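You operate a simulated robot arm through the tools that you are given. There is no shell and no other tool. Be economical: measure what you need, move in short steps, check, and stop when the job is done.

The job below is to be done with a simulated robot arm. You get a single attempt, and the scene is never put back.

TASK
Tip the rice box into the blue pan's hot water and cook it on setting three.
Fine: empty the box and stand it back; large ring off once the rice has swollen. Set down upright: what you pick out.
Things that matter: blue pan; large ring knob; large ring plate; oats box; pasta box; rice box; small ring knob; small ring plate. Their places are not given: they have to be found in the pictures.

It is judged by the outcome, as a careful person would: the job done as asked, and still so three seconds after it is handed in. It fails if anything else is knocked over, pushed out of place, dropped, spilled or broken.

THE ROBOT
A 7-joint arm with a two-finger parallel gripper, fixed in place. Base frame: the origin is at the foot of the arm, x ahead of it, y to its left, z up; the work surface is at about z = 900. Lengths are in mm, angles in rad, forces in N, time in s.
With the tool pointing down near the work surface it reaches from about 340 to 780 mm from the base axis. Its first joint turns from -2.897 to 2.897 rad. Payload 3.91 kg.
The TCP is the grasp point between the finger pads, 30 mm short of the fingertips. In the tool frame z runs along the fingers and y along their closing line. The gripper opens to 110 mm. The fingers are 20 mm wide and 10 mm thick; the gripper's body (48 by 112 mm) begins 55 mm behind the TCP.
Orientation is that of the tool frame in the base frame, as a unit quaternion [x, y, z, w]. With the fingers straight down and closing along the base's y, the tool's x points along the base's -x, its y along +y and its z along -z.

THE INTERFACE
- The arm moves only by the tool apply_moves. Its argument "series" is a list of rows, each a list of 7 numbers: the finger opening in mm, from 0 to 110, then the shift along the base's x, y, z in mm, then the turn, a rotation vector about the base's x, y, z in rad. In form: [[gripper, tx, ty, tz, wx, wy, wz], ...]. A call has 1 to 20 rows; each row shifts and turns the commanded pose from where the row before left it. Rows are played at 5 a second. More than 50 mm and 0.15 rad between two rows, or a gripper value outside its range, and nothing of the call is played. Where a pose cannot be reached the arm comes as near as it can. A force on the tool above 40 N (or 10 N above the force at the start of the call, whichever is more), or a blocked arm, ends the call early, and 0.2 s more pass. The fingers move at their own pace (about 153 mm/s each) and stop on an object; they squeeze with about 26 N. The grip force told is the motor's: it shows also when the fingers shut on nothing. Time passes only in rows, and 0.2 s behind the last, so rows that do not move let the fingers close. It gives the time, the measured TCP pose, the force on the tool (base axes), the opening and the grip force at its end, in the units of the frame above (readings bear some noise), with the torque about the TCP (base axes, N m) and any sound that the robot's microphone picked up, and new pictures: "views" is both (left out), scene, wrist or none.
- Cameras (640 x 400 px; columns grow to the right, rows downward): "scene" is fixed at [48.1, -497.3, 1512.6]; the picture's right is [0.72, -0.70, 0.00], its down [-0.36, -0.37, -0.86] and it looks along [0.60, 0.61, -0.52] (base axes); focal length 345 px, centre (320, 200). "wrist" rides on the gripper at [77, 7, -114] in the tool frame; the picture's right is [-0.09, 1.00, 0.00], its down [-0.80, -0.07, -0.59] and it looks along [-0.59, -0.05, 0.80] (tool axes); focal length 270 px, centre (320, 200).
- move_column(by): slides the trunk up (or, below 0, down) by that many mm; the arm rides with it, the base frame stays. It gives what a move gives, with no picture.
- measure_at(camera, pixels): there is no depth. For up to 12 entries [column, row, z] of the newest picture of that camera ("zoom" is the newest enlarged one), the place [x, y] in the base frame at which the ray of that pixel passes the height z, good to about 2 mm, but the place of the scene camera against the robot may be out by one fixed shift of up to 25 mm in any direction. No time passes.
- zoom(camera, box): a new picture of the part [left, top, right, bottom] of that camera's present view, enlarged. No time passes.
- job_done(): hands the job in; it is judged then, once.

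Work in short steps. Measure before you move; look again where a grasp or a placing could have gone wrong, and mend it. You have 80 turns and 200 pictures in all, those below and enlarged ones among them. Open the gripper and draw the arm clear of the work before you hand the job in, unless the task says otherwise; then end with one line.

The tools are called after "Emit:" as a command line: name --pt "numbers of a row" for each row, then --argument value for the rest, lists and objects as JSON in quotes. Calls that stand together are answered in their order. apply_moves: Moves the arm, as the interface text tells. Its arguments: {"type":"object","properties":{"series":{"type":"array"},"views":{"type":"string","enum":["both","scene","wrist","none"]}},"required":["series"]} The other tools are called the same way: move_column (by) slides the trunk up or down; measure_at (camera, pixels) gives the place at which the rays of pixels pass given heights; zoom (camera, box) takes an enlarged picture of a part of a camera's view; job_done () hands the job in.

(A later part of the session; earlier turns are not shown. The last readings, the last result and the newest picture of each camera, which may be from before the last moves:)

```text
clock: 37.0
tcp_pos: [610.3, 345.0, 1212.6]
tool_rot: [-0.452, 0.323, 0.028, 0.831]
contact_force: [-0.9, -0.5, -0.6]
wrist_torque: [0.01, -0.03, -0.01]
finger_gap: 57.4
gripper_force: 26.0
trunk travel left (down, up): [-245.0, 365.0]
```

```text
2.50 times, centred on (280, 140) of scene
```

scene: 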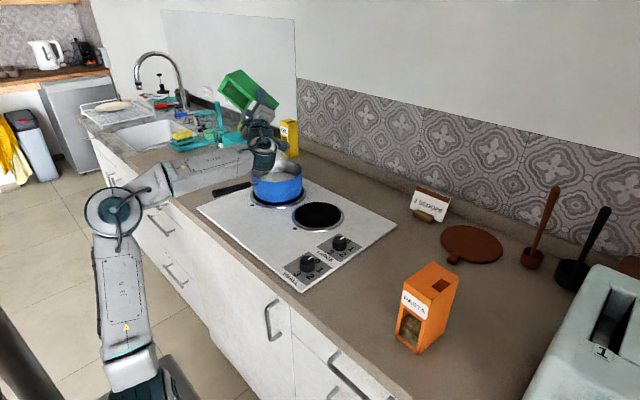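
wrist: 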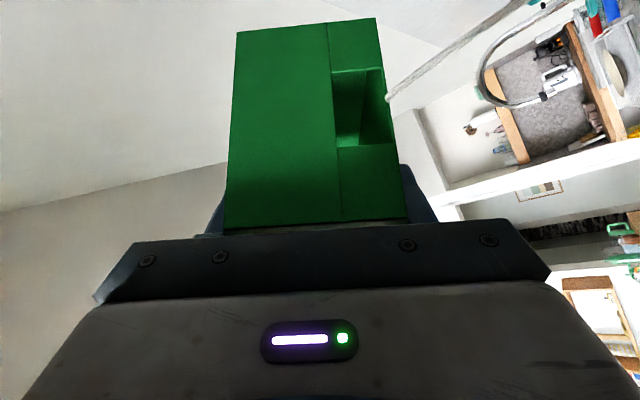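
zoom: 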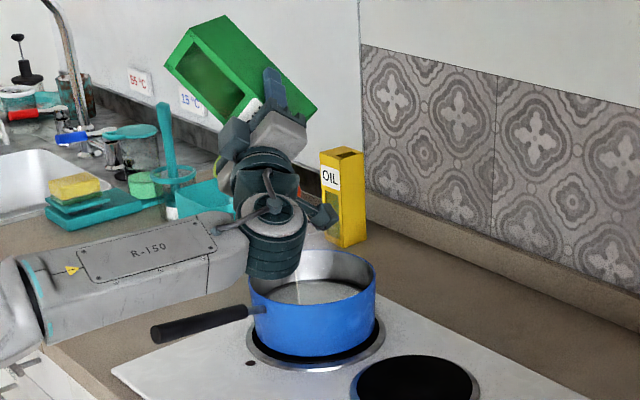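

A faint trickle still runs; I wait longer with slightly more tilt.

Emit:
apply_moves --pt "50 0 0 5 0.0648 0.0371 0" --pt "50 0 0 5 0.0648 0.0371 0" --pt "50 0 0 0 0 0 0" --pt "50 0 0 0 0 0 0" --pt "50 0 0 0 0 0 0" --pt "50 0 0 0 0 0 0" --pt "50 0 0 0 0 0 0" --pt "50 0 0 0 0 0 0" --pt "50 0 0 0 0 0 0" --pt "50 0 0 0 0 0 0" --pt "50 0 0 0 0 0 0" --pt "50 0 0 0 0 0 0" --pt "50 0 0 0 0 0 0" --pt "50 0 0 0 0 0 0" --pt "50 0 0 0 0 0 0" --pt "50 0 0 0 0 0 0" --pt "50 0 0 0 0 0 0" --pt "50 0 0 0 0 0 0" --pt "50 0 0 0 0 0 0" --pt "50 0 0 0 0 0 0" --views "wrist"

Emit:
zoom --camera "scene" --box '[240, 120, 330, 220]'

```text
clock: 41.1
tcp_pos: [610.9, 344.9, 1222.0]
tool_rot: [-0.397, 0.351, 0.066, 0.845]
contact_force: [0.1, 0.5, -0.2]
wrist_torque: [-0.02, 0.02, 0.01]
finger_gap: 57.5
gripper_force: 25.5
trunk travel left (down, up): [-245.0, 365.0]
```

wrist: 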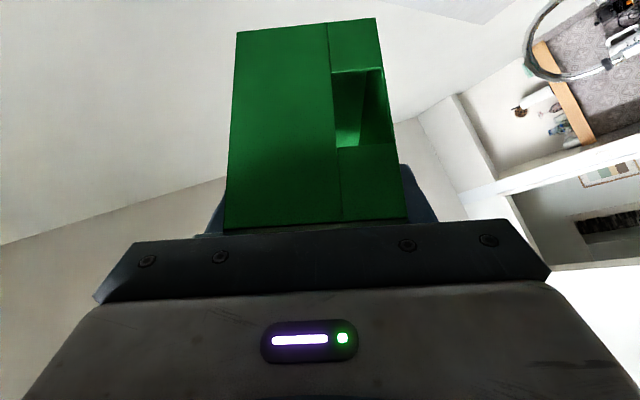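

```text
4.00 times, centred on (285, 170) of scene
```

zoom: 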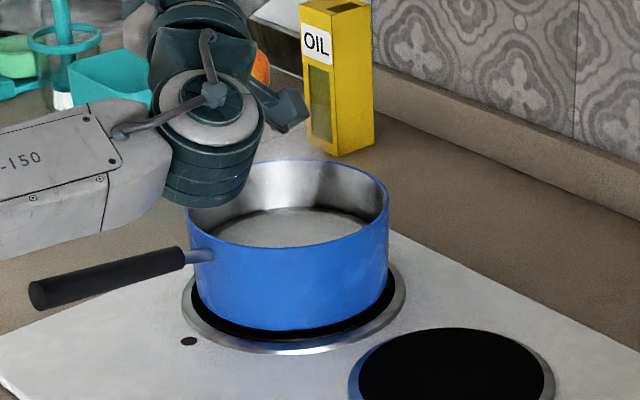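

The stream has stopped and the box is empty. I rotate it back upright in place by the same total angle (2.464 rad).

Emit:
apply_moves --pt "50 0 0 0 -0.1296 -0.0742 0" --pt "50 0 0 0 -0.1296 -0.0742 0" --pt "50 0 0 0 -0.1296 -0.0742 0" --pt "50 0 0 0 -0.1296 -0.0742 0" --pt "50 0 0 0 -0.1296 -0.0742 0" --pt "50 0 0 0 -0.1296 -0.0742 0" --pt "50 0 0 0 -0.1296 -0.0742 0" --pt "50 0 0 0 -0.1296 -0.0742 0" --pt "50 0 0 0 -0.1296 -0.0742 0" --pt "50 0 0 0 -0.1296 -0.0742 0" --pt "50 0 0 0 -0.1296 -0.0742 0" --pt "50 0 0 0 -0.1296 -0.0742 0" --pt "50 0 0 0 -0.1296 -0.0742 0" --pt "50 0 0 0 -0.1296 -0.0742 0" --pt "50 0 0 0 -0.1296 -0.0742 0" --pt "50 0 0 0 -0.1296 -0.0742 0" --pt "50 0 0 0 -0.0648 -0.0371 0"

```text
clock: 44.8
tcp_pos: [609.6, 345.7, 1222.1]
tool_rot: [0.855, 0.227, 0.451, -0.119]
contact_force: [0.5, 0.2, -1.1]
wrist_torque: [0.01, 0.01, -0.02]
finger_gap: 57.3
gripper_force: 25.7
trunk travel left (down, up): [-245.0, 365.0]
```

scene: 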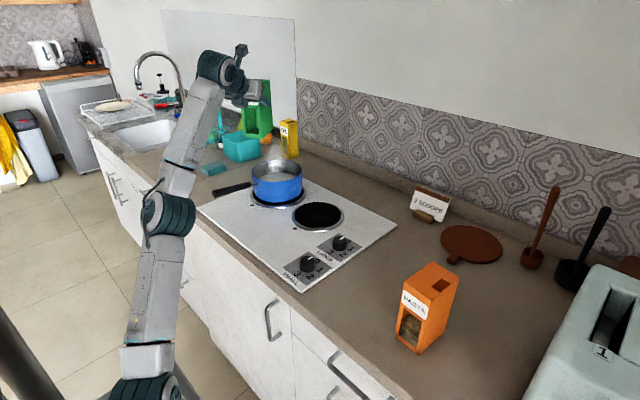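
wrist: 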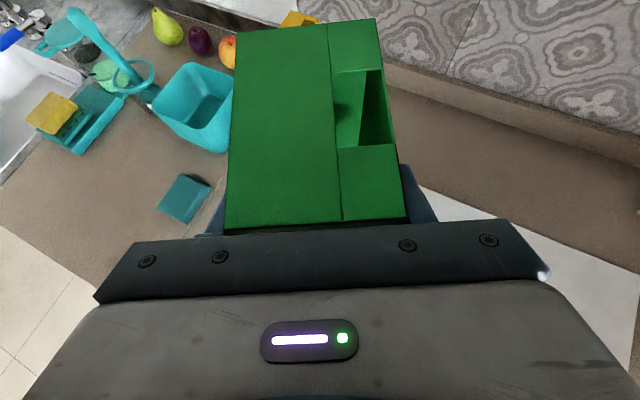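

Orientation matches the pre-pour reading. Carry it back over its original spot at (508.5, −180) with the yaw undone.

Emit:
apply_moves --pt "50 -7.5 -37.5 0 0 0 -0.04" --pt "50 -7.5 -37.5 0 0 0 -0.04" --pt "50 -7.5 -37.5 0 0 0 -0.04" --pt "50 -7.5 -37.5 0 0 0 -0.04" --pt "50 -7.5 -37.5 0 0 0 -0.04" --pt "50 -7.5 -37.5 0 0 0 -0.04" --pt "50 -7.5 -37.5 0 0 0 -0.04" --pt "50 -7.5 -37.5 0 0 0 -0.04" --pt "50 -7.5 -37.5 0 0 0 -0.04" --pt "50 -7.5 -37.5 0 0 0 -0.04" --pt "50 -7.5 -37.5 0 0 0 -0.04" --pt "50 -7.5 -37.5 0 0 0 -0.04" --pt "50 -7.5 -37.5 0 0 0 -0.04" --pt "50 -4 -37.5 0 0 0 0" --pt "50 0 0 -40 0 0 0" --pt "50 0 0 -40 0 0 0"

```text
clock: 48.1
tcp_pos: [509.7, -178.4, 1142.2]
tool_rot: [0.885, -0.001, 0.466, 0.0]
contact_force: [0.1, -0.4, -0.5]
wrist_torque: [0.01, 0.02, -0.02]
finger_gap: 57.5
gripper_force: 26.2
trunk travel left (down, up): [-245.0, 365.0]
```

scene: 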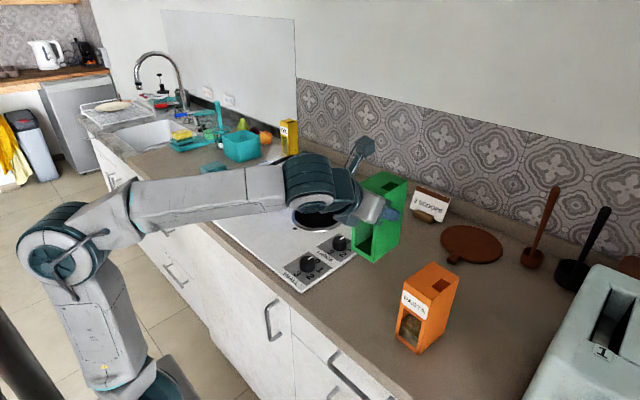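
wrist: 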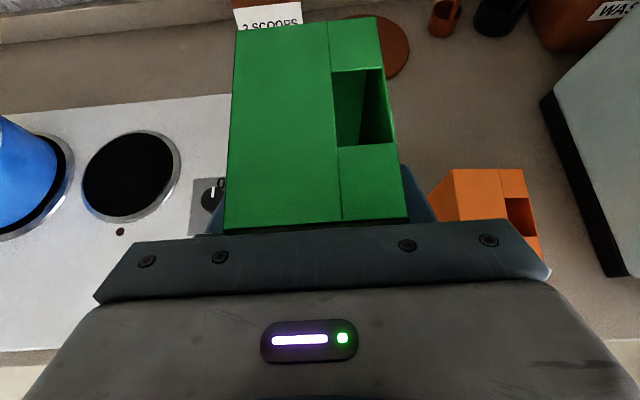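

Box is above its place. Lower to z≈1004, finishing in small steps and watching force.

Emit:
apply_moves --pt "50 0 -1 -40 0 0 0" --pt "50 0 0 -40 0 0 0" --pt "50 0 0 -30 0 0 0" --pt "50 0 0 -15 0 0 0" --pt "50 0 0 -7 0 0 0" --pt "50 0 0 -3 0 0 0" --pt "50 0 0 -2 0 0 0" --pt "50 0 0 0 0 0 0"

```text
clock: 50.0
tcp_pos: [507.9, -181.1, 1004.4]
tool_rot: [0.884, -0.002, 0.467, 0.0]
contact_force: [0.5, 0.5, -1.3]
wrist_torque: [0.04, 0.04, 0.0]
finger_gap: 57.4
gripper_force: 26.2
trunk travel left (down, up): [-245.0, 365.0]
```

scene: 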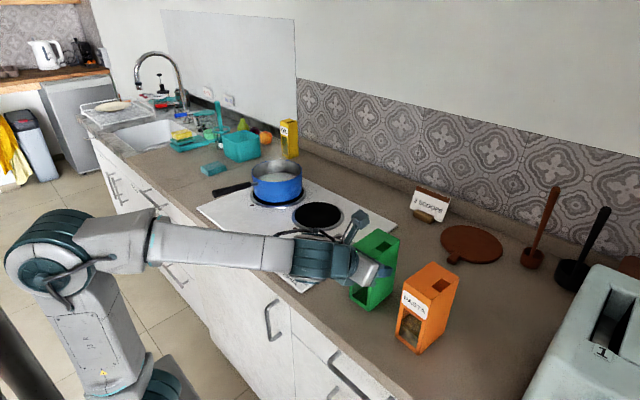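
wrist: 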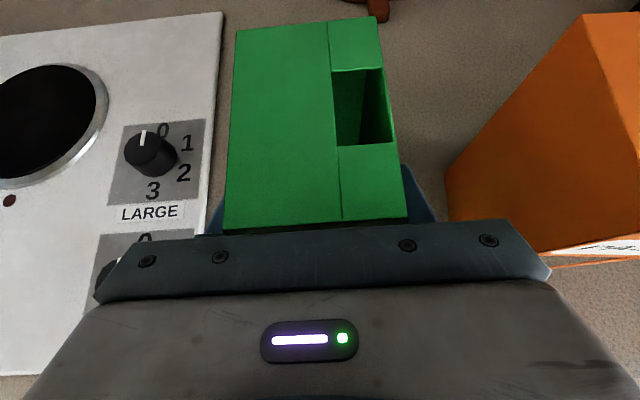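

No clear contact force yet; I lower a millimetre at a time.

Emit:
apply_moves --pt "50 0 0 -1 0 0 0" --pt "50 0 0 0 0 0 0" --views "none"

Emit:
apply_moves --pt "50 0 0 -1 0 0 0" --pt "50 0 0 0 0 0 0" --views "none"

```text
clock: 50.5
tcp_pos: [508.6, -181.8, 1004.1]
tool_rot: [0.885, -0.002, 0.466, 0.0]
contact_force: [-0.2, -0.5, -0.8]
wrist_torque: [0.0, 0.01, 0.02]
finger_gap: 57.5
gripper_force: 26.5
trunk travel left (down, up): [-245.0, 365.0]
```

```text
clock: 51.1
tcp_pos: [508.6, -181.5, 1003.7]
tool_rot: [0.884, -0.002, 0.467, 0.0]
contact_force: [-0.5, -0.5, -0.9]
wrist_torque: [0.02, 0.02, 0.0]
finger_gap: 57.2
gripper_force: 26.0
trunk travel left (down, up): [-245.0, 365.0]
```

Emit:
apply_moves --pt "50 0 0 -1 0 0 0" --pt "50 0 0 0 0 0 0" --views "none"

Emit:
apply_moves --pt "50 0 0 -1 0 0 0" --pt "50 0 0 0 0 0 0" --views "none"

```text
clock: 51.8
tcp_pos: [509.5, -180.6, 1002.2]
tool_rot: [0.884, -0.001, 0.467, 0.0]
contact_force: [0.2, 0.5, 1.5]
wrist_torque: [-0.05, 0.1, 0.01]
finger_gap: 57.4
gripper_force: 26.0
trunk travel left (down, up): [-245.0, 365.0]
```

```text
clock: 52.4
tcp_pos: [508.9, -180.3, 1002.9]
tool_rot: [0.884, -0.002, 0.468, 0.001]
contact_force: [3.5, 1.2, 11.9]
wrist_torque: [0.01, 0.14, -0.01]
finger_gap: 57.7
gripper_force: 25.9
trunk travel left (down, up): [-245.0, 365.0]
```

Contact now (12 N up). I ease up 1 mm, open the fingers slowly and check the box.

Emit:
apply_moves --pt "50 0 0 0.7 0 0 0" --pt "64 0 0 0 0 0 0" --pt "90 0 0 0 0 0 0" --pt "110 0 0 0 0 0 0" --pt "110 0 0 0 0 0 0"

```text
clock: 53.5
tcp_pos: [509.7, -180.4, 1001.4]
tool_rot: [0.884, -0.001, 0.468, 0.0]
contact_force: [0.5, 0.2, 0.2]
wrist_torque: [-0.01, 0.0, 0.02]
finger_gap: 109.8
gripper_force: 0.0
trunk travel left (down, up): [-245.0, 365.0]
```

scene: 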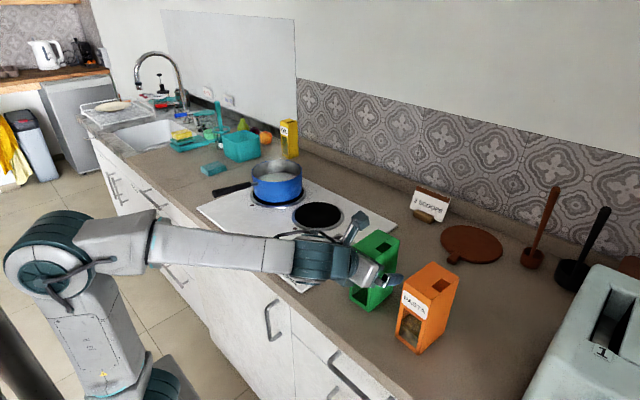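
wrist: 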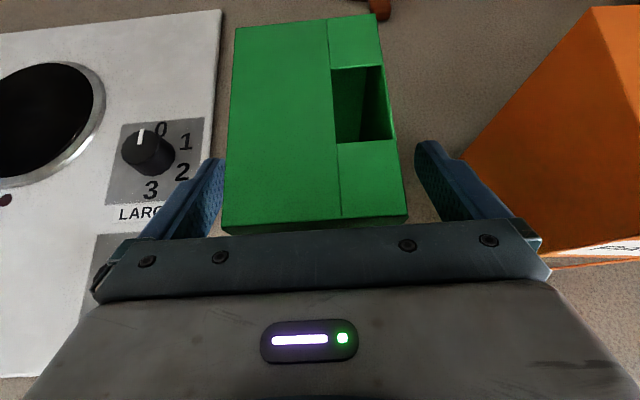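

Box released and standing. I rise clear, then pitch the tool to straight down and move over the LARGE knob near (590,−20).

Emit:
apply_moves --pt "110 0 0 40 0 0 0" --pt "110 0 0 40 0 0 0" --pt "110 0 0 40 0 0 0" --pt "110 0 0 40 0 0 0" --pt "110 10 15 0 0 0.15 0" --pt "110 15 25 0 0 0.15 0" --pt "110 15 30 0 0 0.15 0" --pt "110 15 30 0 0 0.15 0" --pt "110 15 30 0 0 0.15 0" --pt "110 15 30 0 0 0.15 0" --pt "110 15 0 -40 0 0.073 0" --pt "110 0 0 -30 0 0 0"

Emit:
zoom --camera "wrist" --box '[200, 20, 460, 240]'

```text
clock: 56.1
tcp_pos: [583.8, -66.9, 1090.9]
tool_rot: [0.995, -0.002, 0.097, 0.001]
contact_force: [0.0, 0.4, -1.0]
wrist_torque: [0.0, 0.03, -0.07]
finger_gap: 110.2
gripper_force: 0.0
out of reach, approached as far as the arm can: row 6, 9, 10
trunk travel left (down, up): [-245.0, 365.0]
```

scene: 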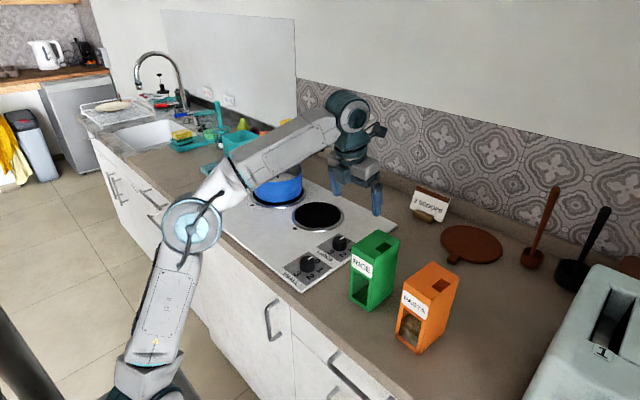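
wrist: 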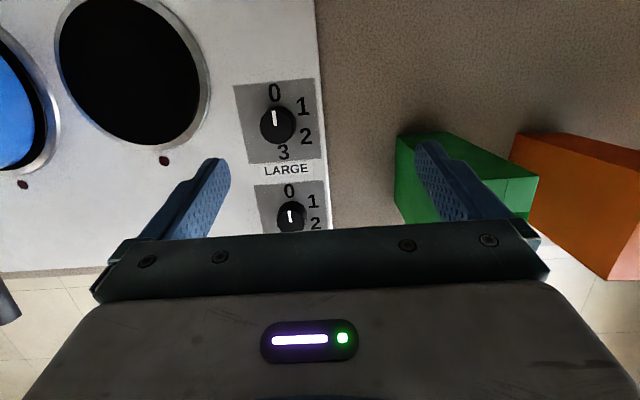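

```text
1.82 times, centred on (330, 130) of wrist
```

zoom: 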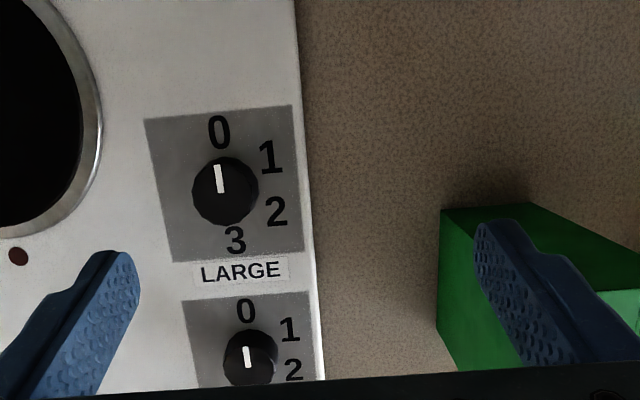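

Too stretched at this height with a low trunk (11° short of vertical). Moving lower, over the knob, should make it reachable.

Emit:
apply_moves --pt "110 0 25 -20 0 0 0" --pt "110 0 20 -20 0 0 0" --pt "110 0 0 -20 0 0.1 0" --pt "110 0 0 0 0 0.094 0" --pt "110 0 0 0 0 0 0"

Emit:
zoom --camera "wrist" --box '[200, 20, 460, 240]'

```text
clock: 57.4
tcp_pos: [584.8, -23.4, 1033.3]
tool_rot: [1.0, -0.002, 0.002, 0.001]
contact_force: [0.5, 0.0, 0.2]
wrist_torque: [-0.02, 0.03, 0.02]
finger_gap: 110.0
gripper_force: 0.0
trunk travel left (down, up): [-245.0, 365.0]
```

scene: 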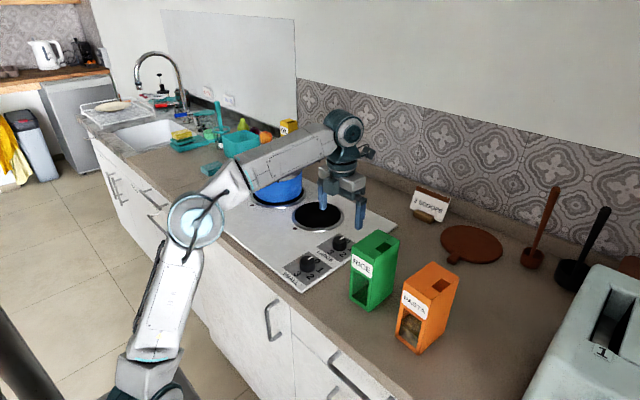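
wrist: 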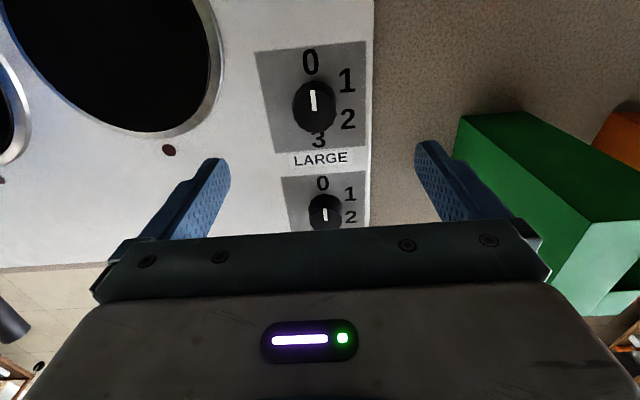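

```text
1.82 times, centred on (330, 130) of wrist
```

zoom: 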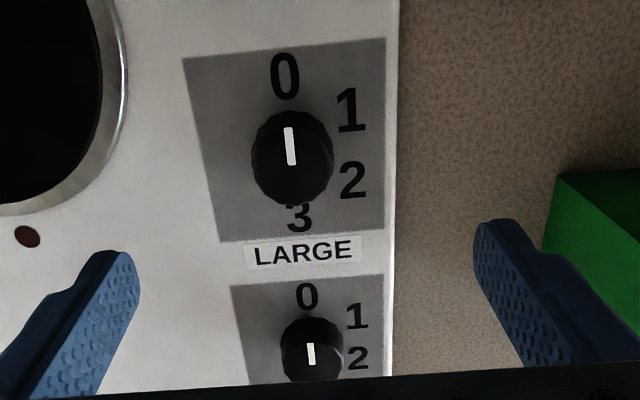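

Vertical now. Measuring the knob top, body and the label positions to find the centre and angles.

Emit:
measure_at --camera "zoom" --pixels '[[290, 145, 930], [290, 145, 940], [252, 160, 925], [333, 155, 925], [285, 76, 907], [350, 110, 907], [353, 180, 907], [300, 217, 907], [292, 208, 907], [288, 127, 932], [292, 164, 932], [395, 150, 907]]'

```text
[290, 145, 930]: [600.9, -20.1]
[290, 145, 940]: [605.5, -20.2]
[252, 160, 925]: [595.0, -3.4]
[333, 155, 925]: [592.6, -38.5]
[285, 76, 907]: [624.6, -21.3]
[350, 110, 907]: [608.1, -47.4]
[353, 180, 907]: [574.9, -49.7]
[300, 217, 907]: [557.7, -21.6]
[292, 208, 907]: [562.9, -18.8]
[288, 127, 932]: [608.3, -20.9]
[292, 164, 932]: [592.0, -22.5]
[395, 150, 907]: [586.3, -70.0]
```

Knob axis ≈ (591,−21); marks 0/1/2/3 at 0°/60°/120°/180° clockwise. I centre over it and descend to TCP z≈941.

Emit:
apply_moves --pt "110 3 1 -30 0 0 0" --pt "110 3 1 -30 0 0 0" --pt "80 0 0 -20 0 0 0" --pt "70 0 0 -12 0 0 0" --pt "70 0 0 0 0 0 0"

```text
clock: 58.5
tcp_pos: [589.4, -21.6, 939.8]
tool_rot: [1.0, -0.002, 0.001, 0.001]
contact_force: [-0.1, -0.5, 0.3]
wrist_torque: [0.01, -0.02, -0.04]
finger_gap: 70.3
gripper_force: 0.1
trunk travel left (down, up): [-245.0, 365.0]
```

scene: 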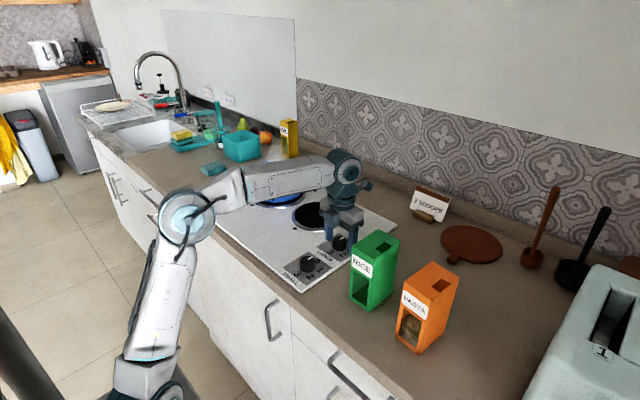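
wrist: 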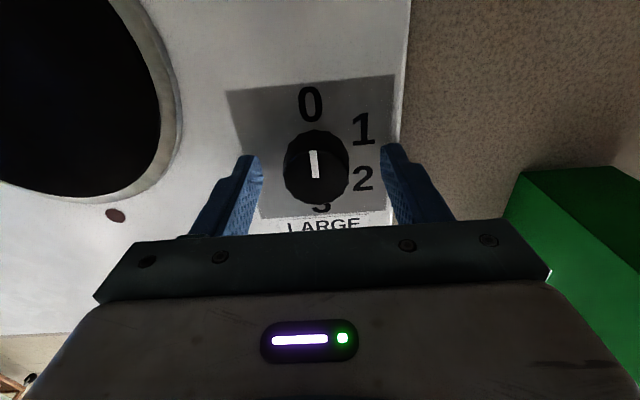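

Fingers straddle the knob, centred. Close on it.

Emit:
apply_moves --pt "45 0 0 0 0 0 0" --pt "25 0 0 0 0 0 0" --pt "25 0 0 0 0 0 0" --views "wrist"

```text
clock: 59.4
tcp_pos: [590.6, -18.8, 940.0]
tool_rot: [1.0, -0.001, 0.002, 0.0]
contact_force: [0.4, 9.4, -0.2]
wrist_torque: [0.26, 0.0, 0.01]
finger_gap: 37.3
gripper_force: 45.1
trunk travel left (down, up): [-245.0, 365.0]
```

wrist: 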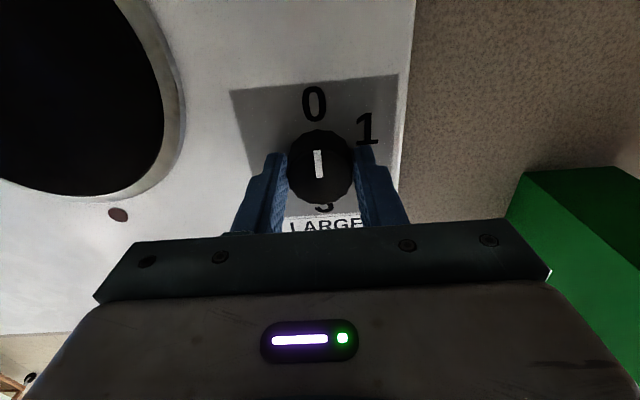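

Knob gripped at 37 mm; a 9 N side force says the axis is slightly more +y. I shift +2.5 mm and begin turning clockwise.

Emit:
apply_moves --pt "25 0 2.5 0 0 0 0" --pt "25 0 0 0 0 0 -0.15" --pt "25 0 0 0 0 0 -0.15" --pt "25 0 0 0 0 0 -0.15" --pt "25 0 0 0 0 0 -0.15"

```text
clock: 60.5
tcp_pos: [590.3, -19.6, 940.2]
tool_rot: [0.954, -0.299, 0.0, 0.003]
contact_force: [-15.1, -3.9, -13.6]
wrist_torque: [-0.15, 0.69, -0.04]
finger_gap: 37.0
gripper_force: 45.1
trunk travel left (down, up): [-245.0, 365.0]
```

scene: 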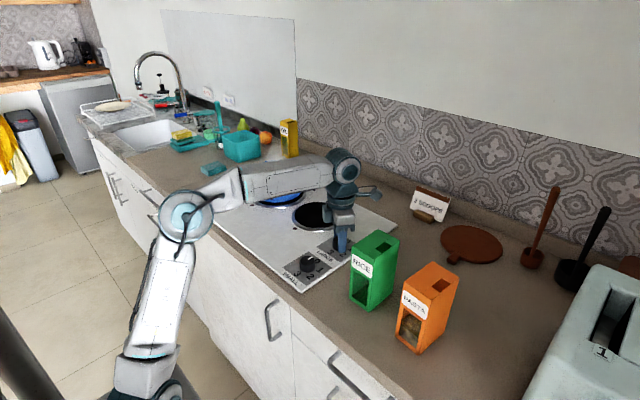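
wrist: 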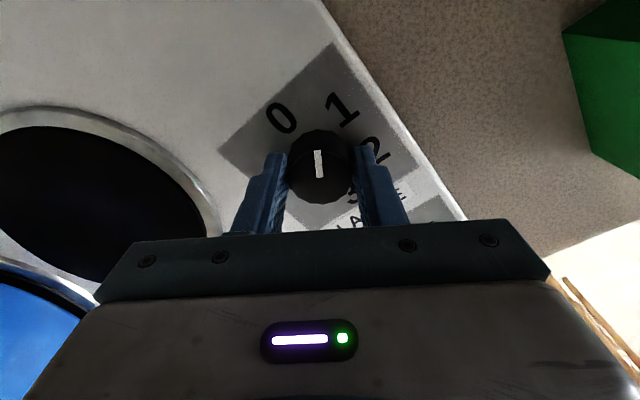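

The knob turns with the gripper (pointer still up in the wrist view). I relieve the −x side force by 3 mm and carry on.

Emit:
apply_moves --pt "25 -3 -0.5 0 0 0 0" --pt "25 0 0 0 0 0 -0.15" --pt "25 0 0 0 0 0 -0.15" --pt "25 0 0 0 0 0 -0.15" --pt "25 0 0 0 0 0 -0.15" --pt "25 0 0 0 0 0 -0.15" --views "wrist"

```text
clock: 62.0
tcp_pos: [590.3, -20.0, 941.1]
tool_rot: [0.778, -0.628, 0.002, 0.002]
contact_force: [17.2, -11.8, 0.5]
wrist_torque: [-1.45, -0.66, -0.01]
finger_gap: 37.1
gripper_force: 44.8
trunk travel left (down, up): [-245.0, 365.0]
```

wrist: 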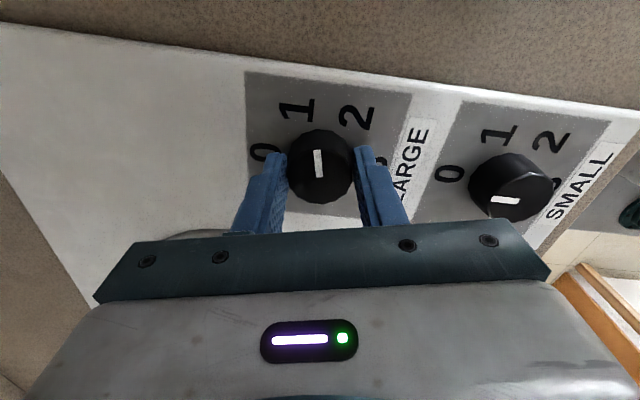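

Now past 1 (1.35 rad). Relieve force (+2,−1.5) and continue toward 3.

Emit:
apply_moves --pt "25 2 -1.5 0 0 0 0" --pt "25 0 0 0 0 0 -0.15" --pt "25 0 0 0 0 0 -0.15" --pt "25 0 0 0 0 0 -0.15" --pt "25 0 0 0 0 0 -0.15" --pt "25 0 0 0 0 0 -0.15"

```text
clock: 63.4
tcp_pos: [590.1, -20.1, 940.2]
tool_rot: [-0.497, 0.868, 0.0, -0.002]
contact_force: [3.5, -2.2, 1.5]
wrist_torque: [0.89, -0.55, 0.02]
finger_gap: 37.2
gripper_force: 44.7
trunk travel left (down, up): [-245.0, 365.0]
```

scene: 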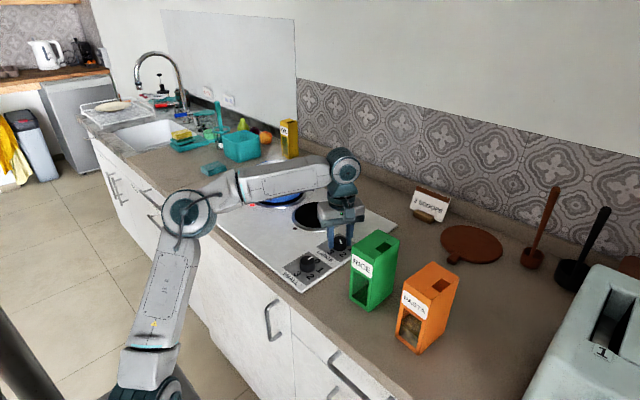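
wrist: 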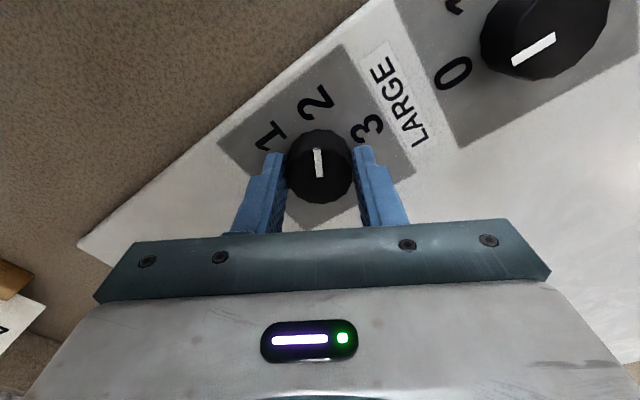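

At 2 now (2.1 rad). Turn the remaining 1.04 rad to 3.

Emit:
apply_moves --pt "25 0 0 0 0 0 -0.15" --pt "25 0 0 0 0 0 -0.15" --pt "25 0 0 0 0 0 -0.15" --pt "25 0 0 0 0 0 -0.15" --pt "25 0 0 0 0 0 -0.15" --pt "25 0 0 0 0 0 -0.15" --pt "25 0 0 0 0 0 -0.14" --pt "25 0 0 0 0 0 0"

Emit:
zoom --camera "scene" --box '[220, 130, 400, 300]'

```text
clock: 65.2
tcp_pos: [589.7, -19.5, 940.3]
tool_rot: [0.001, 1.0, 0.001, -0.004]
contact_force: [1.9, -1.3, -7.1]
wrist_torque: [-0.12, -0.66, 0.04]
finger_gap: 37.5
gripper_force: 45.4
trunk travel left (down, up): [-245.0, 365.0]
```

scene: 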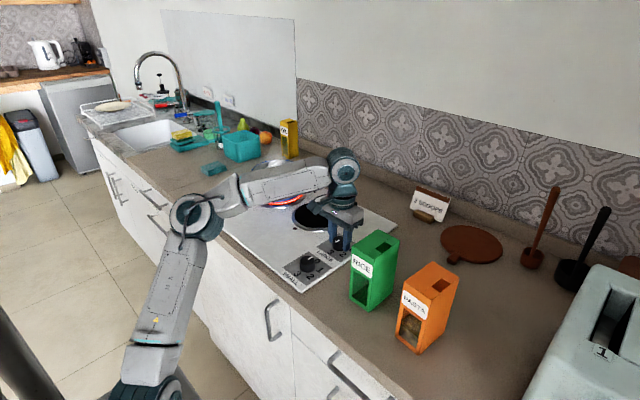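
wrist: 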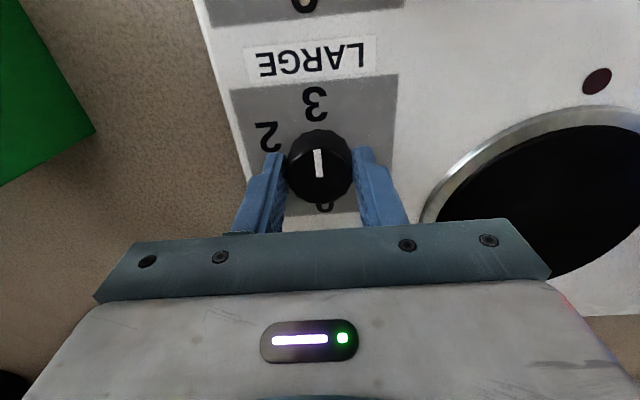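

```text
2.35 times, centred on (310, 215) of scene
```

zoom: 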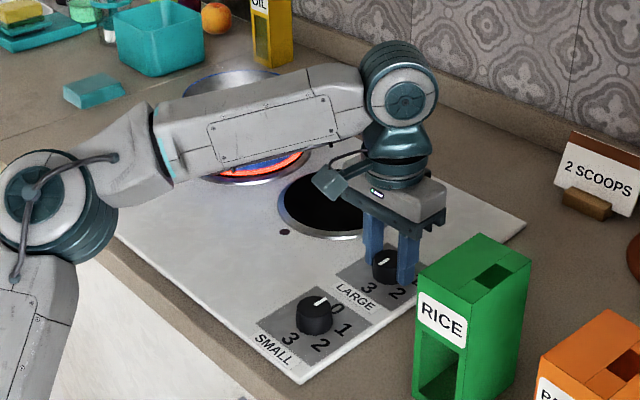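

The pan's ring glows red and the pointer is at 3 — large ring is on. I release the knob, raise the trunk to lift off, then go to where the wrist camera sees the pan.

Emit:
apply_moves --pt "60 0 0 0 0 0 0" --pt "80 0 0 0 0 0 0" --views "none"

Emit:
move_column --by 110

Emit:
apply_moves --pt "20 0 40 0 0 0 0" --pt "20 0 40 0 0 0 0" --pt "20 0 40 0 0 0 0" --pt "20 0 40 0 0 0 0" --pt "20 0 40 0 0 0 0"

```text
clock: 65.8
tcp_pos: [589.2, -20.4, 940.3]
tool_rot: [0.001, 1.0, 0.001, -0.002]
contact_force: [0.6, -0.5, 0.3]
wrist_torque: [0.0, 0.0, 0.0]
finger_gap: 80.0
gripper_force: 0.1
trunk travel left (down, up): [-245.0, 365.0]
```

```text
clock: 67.2
tcp_pos: [589.3, -19.4, 1052.0]
tool_rot: [-0.001, 1.0, 0.001, -0.003]
contact_force: [0.0, -0.3, 0.2]
wrist_torque: [-0.02, 0.02, 0.02]
finger_gap: 79.7
gripper_force: 0.1
trunk travel left (down, up): [-355.0, 255.0]
```

```text
clock: 68.4
tcp_pos: [590.2, 180.7, 1049.9]
tool_rot: [0.0, 1.0, 0.001, -0.003]
contact_force: [0.4, -0.2, -0.1]
wrist_torque: [-0.02, 0.01, -0.02]
finger_gap: 20.2
gripper_force: 0.1
trunk travel left (down, up): [-355.0, 255.0]
```

scene: 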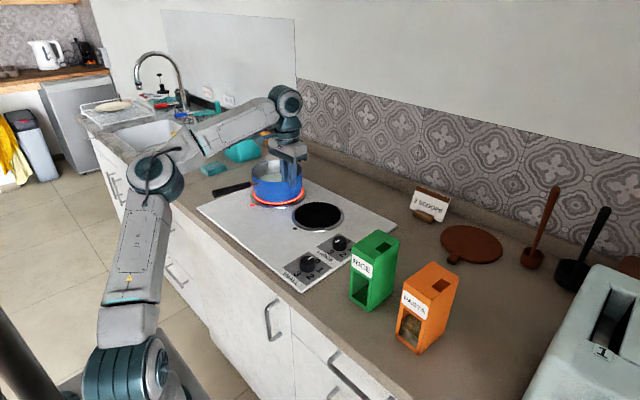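
wrist: 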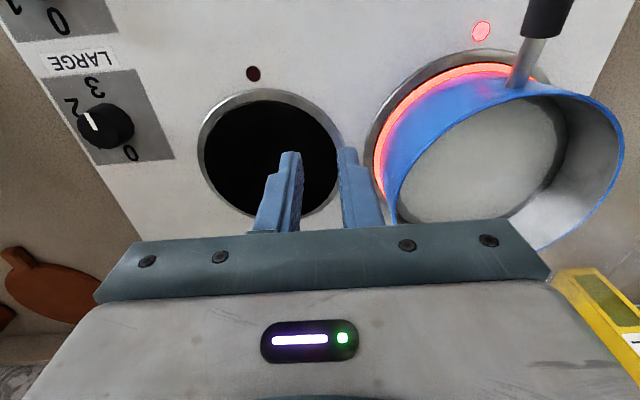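

The lamp is lit and the plate glows. I zoom to check the knob pointer and rice state.

Emit:
zoom --camera "wrist" --box '[50, 60, 180, 170]'

Emit:
zoom --camera "wrist" --box '[380, 60, 640, 260]'

Emit:
zoom --camera "scene" --box '[300, 220, 380, 270]'

```text
3.64 times, centred on (115, 115) of wrist
```

zoom: 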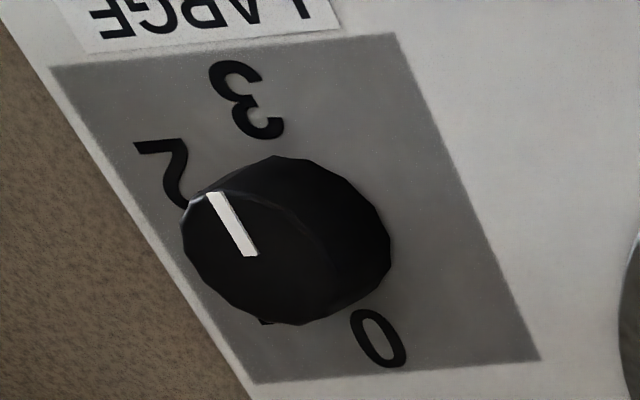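

```text
2.00 times, centred on (510, 160) of wrist
```

zoom: 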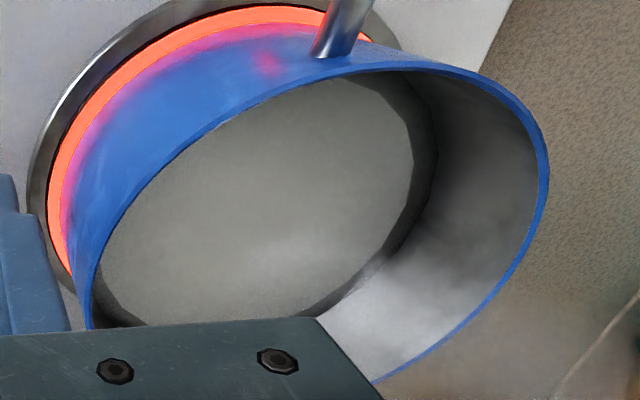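

```text
8.00 times, centred on (340, 245) of scene
```

zoom: 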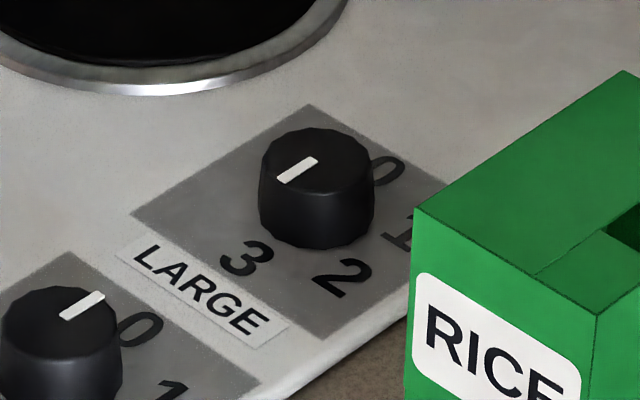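

Pointer is exactly at 3. Rice not yet swollen (flat milky water). I wait 4 s and look again.

Emit:
apply_moves --pt "20 0 0 0 0 0 0" --pt "20 0 0 0 0 0 0" --pt "20 0 0 0 0 0 0" --pt "20 0 0 0 0 0 0" --pt "20 0 0 0 0 0 0" --pt "20 0 0 0 0 0 0" --pt "20 0 0 0 0 0 0" --pt "20 0 0 0 0 0 0" --pt "20 0 0 0 0 0 0" --pt "20 0 0 0 0 0 0" --pt "20 0 0 0 0 0 0" --pt "20 0 0 0 0 0 0" --pt "20 0 0 0 0 0 0" --pt "20 0 0 0 0 0 0" --pt "20 0 0 0 0 0 0" --pt "20 0 0 0 0 0 0" --pt "20 0 0 0 0 0 0" --pt "20 0 0 0 0 0 0" --pt "20 0 0 0 0 0 0" --pt "20 0 0 0 0 0 0" --views "none"

Emit:
zoom --camera "wrist" --box '[380, 60, 640, 260]'

```text
clock: 72.6
tcp_pos: [589.7, 181.4, 1049.2]
tool_rot: [0.0, 1.0, 0.001, -0.002]
contact_force: [-0.8, 0.6, 0.0]
wrist_torque: [-0.01, 0.02, 0.07]
finger_gap: 20.1
gripper_force: 0.1
trunk travel left (down, up): [-355.0, 255.0]
```

```text
2.00 times, centred on (510, 160) of wrist
```

zoom: 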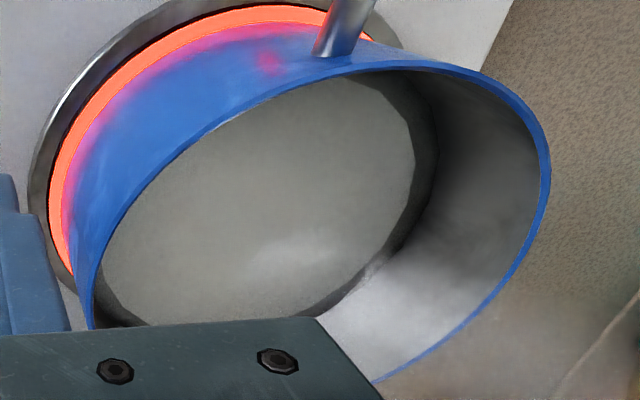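

No change yet. Waiting another 4 s.

Emit:
apply_moves --pt "20 0 0 0 0 0 0" --pt "20 0 0 0 0 0 0" --pt "20 0 0 0 0 0 0" --pt "20 0 0 0 0 0 0" --pt "20 0 0 0 0 0 0" --pt "20 0 0 0 0 0 0" --pt "20 0 0 0 0 0 0" --pt "20 0 0 0 0 0 0" --pt "20 0 0 0 0 0 0" --pt "20 0 0 0 0 0 0" --pt "20 0 0 0 0 0 0" --pt "20 0 0 0 0 0 0" --pt "20 0 0 0 0 0 0" --pt "20 0 0 0 0 0 0" --pt "20 0 0 0 0 0 0" --pt "20 0 0 0 0 0 0" --pt "20 0 0 0 0 0 0" --pt "20 0 0 0 0 0 0" --pt "20 0 0 0 0 0 0" --pt "20 0 0 0 0 0 0" --views "none"

Emit:
zoom --camera "wrist" --box '[380, 60, 640, 260]'

Emit:
zoom --camera "scene" --box '[230, 140, 330, 220]'

```text
clock: 76.8
tcp_pos: [590.5, 181.1, 1049.3]
tool_rot: [0.0, 1.0, 0.001, -0.003]
contact_force: [-0.2, 0.0, -0.6]
wrist_torque: [0.03, -0.01, 0.03]
finger_gap: 19.9
gripper_force: 0.0
trunk travel left (down, up): [-355.0, 255.0]
```

```text
2.00 times, centred on (510, 160) of wrist
```

zoom: 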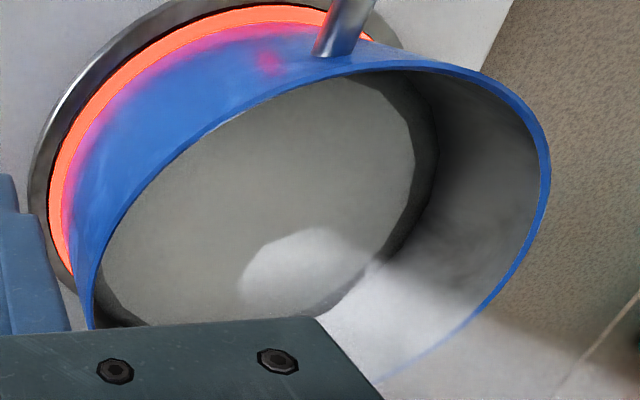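

```text
5.00 times, centred on (280, 180) of scene
```

zoom: 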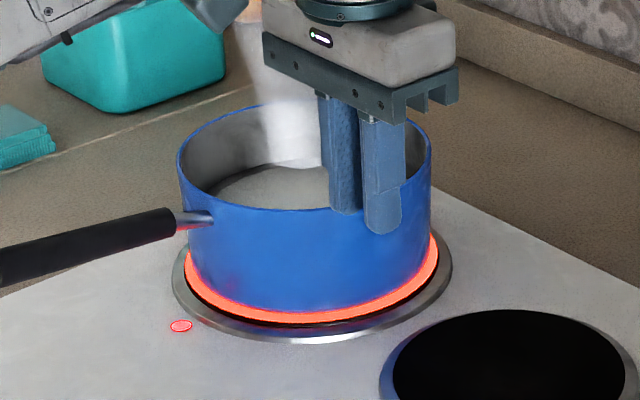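

More steam now; surface still level. Waiting on.

Emit:
apply_moves --pt "20 0 0 0 0 0 0" --pt "20 0 0 0 0 0 0" --pt "20 0 0 0 0 0 0" --pt "20 0 0 0 0 0 0" --pt "20 0 0 0 0 0 0" --pt "20 0 0 0 0 0 0" --pt "20 0 0 0 0 0 0" --pt "20 0 0 0 0 0 0" --pt "20 0 0 0 0 0 0" --pt "20 0 0 0 0 0 0" --pt "20 0 0 0 0 0 0" --pt "20 0 0 0 0 0 0" --pt "20 0 0 0 0 0 0" --pt "20 0 0 0 0 0 0" --pt "20 0 0 0 0 0 0" --pt "20 0 0 0 0 0 0" --pt "20 0 0 0 0 0 0" --pt "20 0 0 0 0 0 0" --pt "20 0 0 0 0 0 0" --pt "20 0 0 0 0 0 0" --views "none"

Emit:
zoom --camera "wrist" --box '[380, 60, 640, 260]'

```text
clock: 81.0
tcp_pos: [590.6, 179.8, 1049.6]
tool_rot: [0.0, 1.0, 0.001, -0.003]
contact_force: [-0.2, 0.0, -0.2]
wrist_torque: [-0.03, 0.02, -0.01]
finger_gap: 19.9
gripper_force: 0.0
trunk travel left (down, up): [-355.0, 255.0]
```

```text
2.00 times, centred on (510, 160) of wrist
```

zoom: 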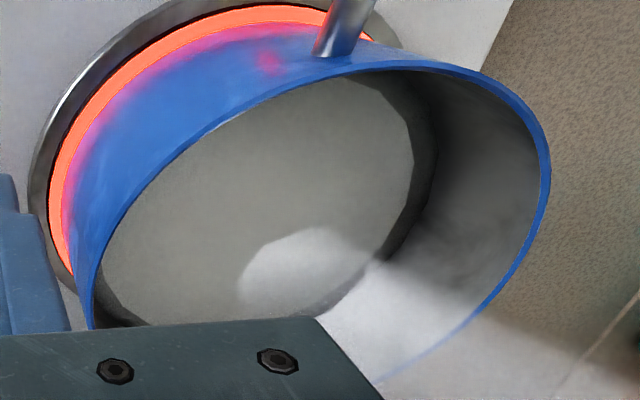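

Still unchanged (flat surface with a steam puff). Another 4 s.

Emit:
apply_moves --pt "20 0 0 0 0 0 0" --pt "20 0 0 0 0 0 0" --pt "20 0 0 0 0 0 0" --pt "20 0 0 0 0 0 0" --pt "20 0 0 0 0 0 0" --pt "20 0 0 0 0 0 0" --pt "20 0 0 0 0 0 0" --pt "20 0 0 0 0 0 0" --pt "20 0 0 0 0 0 0" --pt "20 0 0 0 0 0 0" --pt "20 0 0 0 0 0 0" --pt "20 0 0 0 0 0 0" --pt "20 0 0 0 0 0 0" --pt "20 0 0 0 0 0 0" --pt "20 0 0 0 0 0 0" --pt "20 0 0 0 0 0 0" --pt "20 0 0 0 0 0 0" --pt "20 0 0 0 0 0 0" --pt "20 0 0 0 0 0 0" --pt "20 0 0 0 0 0 0" --views "none"

Emit:
zoom --camera "wrist" --box '[380, 60, 640, 260]'

```text
clock: 85.2
tcp_pos: [591.1, 179.5, 1049.7]
tool_rot: [0.0, 1.0, 0.001, -0.003]
contact_force: [0.1, -0.8, -0.5]
wrist_torque: [-0.02, 0.0, 0.03]
finger_gap: 19.9
gripper_force: 0.1
trunk travel left (down, up): [-355.0, 255.0]
```

```text
2.00 times, centred on (510, 160) of wrist
```

zoom: 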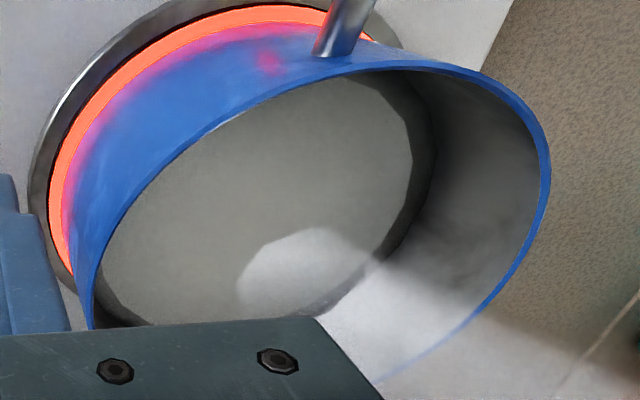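

Little change. I wait 8 s in two calls with a zoom after each.

Emit:
apply_moves --pt "20 0 0 0 0 0 0" --pt "20 0 0 0 0 0 0" --pt "20 0 0 0 0 0 0" --pt "20 0 0 0 0 0 0" --pt "20 0 0 0 0 0 0" --pt "20 0 0 0 0 0 0" --pt "20 0 0 0 0 0 0" --pt "20 0 0 0 0 0 0" --pt "20 0 0 0 0 0 0" --pt "20 0 0 0 0 0 0" --pt "20 0 0 0 0 0 0" --pt "20 0 0 0 0 0 0" --pt "20 0 0 0 0 0 0" --pt "20 0 0 0 0 0 0" --pt "20 0 0 0 0 0 0" --pt "20 0 0 0 0 0 0" --pt "20 0 0 0 0 0 0" --pt "20 0 0 0 0 0 0" --pt "20 0 0 0 0 0 0" --pt "20 0 0 0 0 0 0" --views "none"

Emit:
zoom --camera "wrist" --box '[380, 60, 640, 260]'

Emit:
apply_moves --pt "20 0 0 0 0 0 0" --pt "20 0 0 0 0 0 0" --pt "20 0 0 0 0 0 0" --pt "20 0 0 0 0 0 0" --pt "20 0 0 0 0 0 0" --pt "20 0 0 0 0 0 0" --pt "20 0 0 0 0 0 0" --pt "20 0 0 0 0 0 0" --pt "20 0 0 0 0 0 0" --pt "20 0 0 0 0 0 0" --pt "20 0 0 0 0 0 0" --pt "20 0 0 0 0 0 0" --pt "20 0 0 0 0 0 0" --pt "20 0 0 0 0 0 0" --pt "20 0 0 0 0 0 0" --pt "20 0 0 0 0 0 0" --pt "20 0 0 0 0 0 0" --pt "20 0 0 0 0 0 0" --pt "20 0 0 0 0 0 0" --pt "20 0 0 0 0 0 0" --views "none"

Emit:
zoom --camera "wrist" --box '[380, 60, 640, 260]'

```text
clock: 89.4
tcp_pos: [589.9, 180.6, 1049.4]
tool_rot: [0.0, 1.0, 0.0, -0.003]
contact_force: [-0.1, 0.0, -0.5]
wrist_torque: [0.02, -0.02, 0.0]
finger_gap: 19.5
gripper_force: 0.1
trunk travel left (down, up): [-355.0, 255.0]
```

```text
2.00 times, centred on (510, 160) of wrist
```

zoom: 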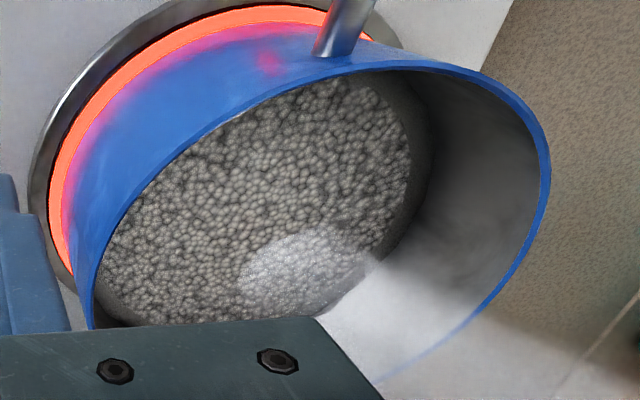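

```text
clock: 93.6
tcp_pos: [589.7, 180.2, 1049.8]
tool_rot: [0.0, 1.0, 0.0, -0.003]
contact_force: [-0.2, -0.8, 0.7]
wrist_torque: [-0.04, -0.01, -0.02]
finger_gap: 19.9
gripper_force: 0.1
trunk travel left (down, up): [-355.0, 255.0]
```

```text
2.00 times, centred on (510, 160) of wrist
```

zoom: 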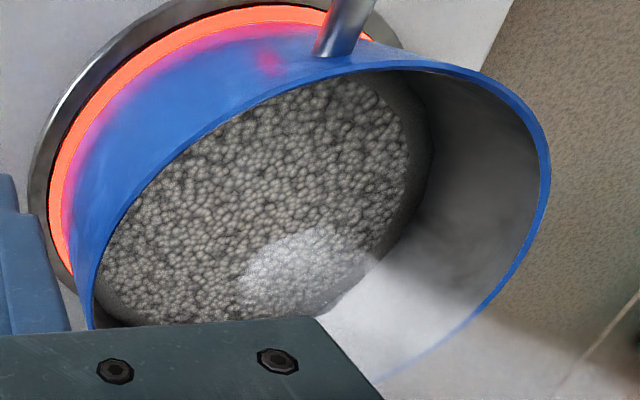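

The rice has swollen (grainy filled surface). I return promptly over the knob, lower by the trunk and grip.

Emit:
apply_moves --pt "80 0 -40 0 0 0 0" --pt "80 0 -40 0 0 0 0" --pt "80 0 -40 0 0 0 0" --pt "80 0 -40 0 0 0 0" --pt "80 0 -40 0 0 0 0" --pt "80 0 0 0 0 0 0" --views "wrist"

Emit:
move_column --by -110

Emit:
apply_moves --pt "45 0 0 0 0 0 0" --pt "25 0 0 0 0 0 0" --pt "25 0 0 0 0 0 0" --views "wrist"

```text
clock: 95.0
tcp_pos: [589.1, -21.2, 1049.6]
tool_rot: [-0.001, 1.0, 0.001, -0.003]
contact_force: [-0.5, 0.1, -0.1]
wrist_torque: [0.0, 0.01, 0.02]
finger_gap: 79.9
gripper_force: 0.1
trunk travel left (down, up): [-355.0, 255.0]
```

wrist: 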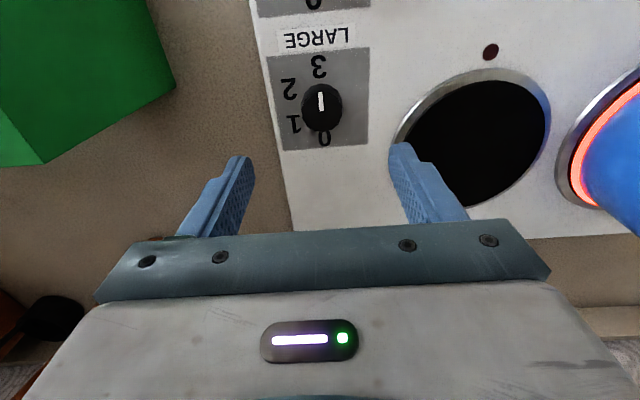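

```text
clock: 96.4
tcp_pos: [588.9, -22.7, 939.6]
tool_rot: [0.0, 1.0, 0.001, -0.003]
contact_force: [0.8, 0.1, -0.4]
wrist_torque: [-0.01, -0.02, 0.05]
finger_gap: 80.0
gripper_force: 0.1
trunk travel left (down, up): [-245.0, 365.0]
```

```text
clock: 97.2
tcp_pos: [589.7, -19.8, 939.7]
tool_rot: [-0.001, 1.0, 0.0, -0.002]
contact_force: [-0.3, 7.1, 1.8]
wrist_torque: [0.27, 0.21, 0.03]
finger_gap: 37.4
gripper_force: 45.2
trunk travel left (down, up): [-245.0, 365.0]
```

wrist: 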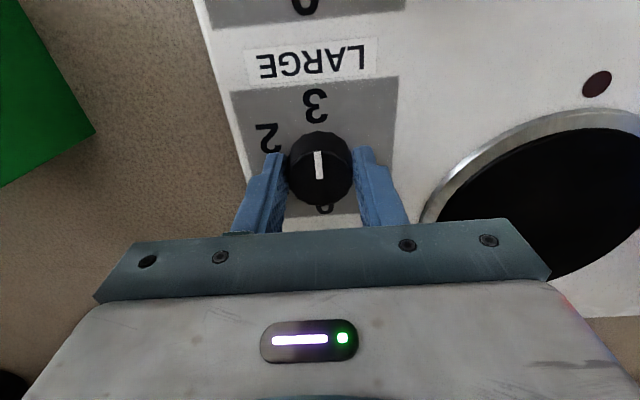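

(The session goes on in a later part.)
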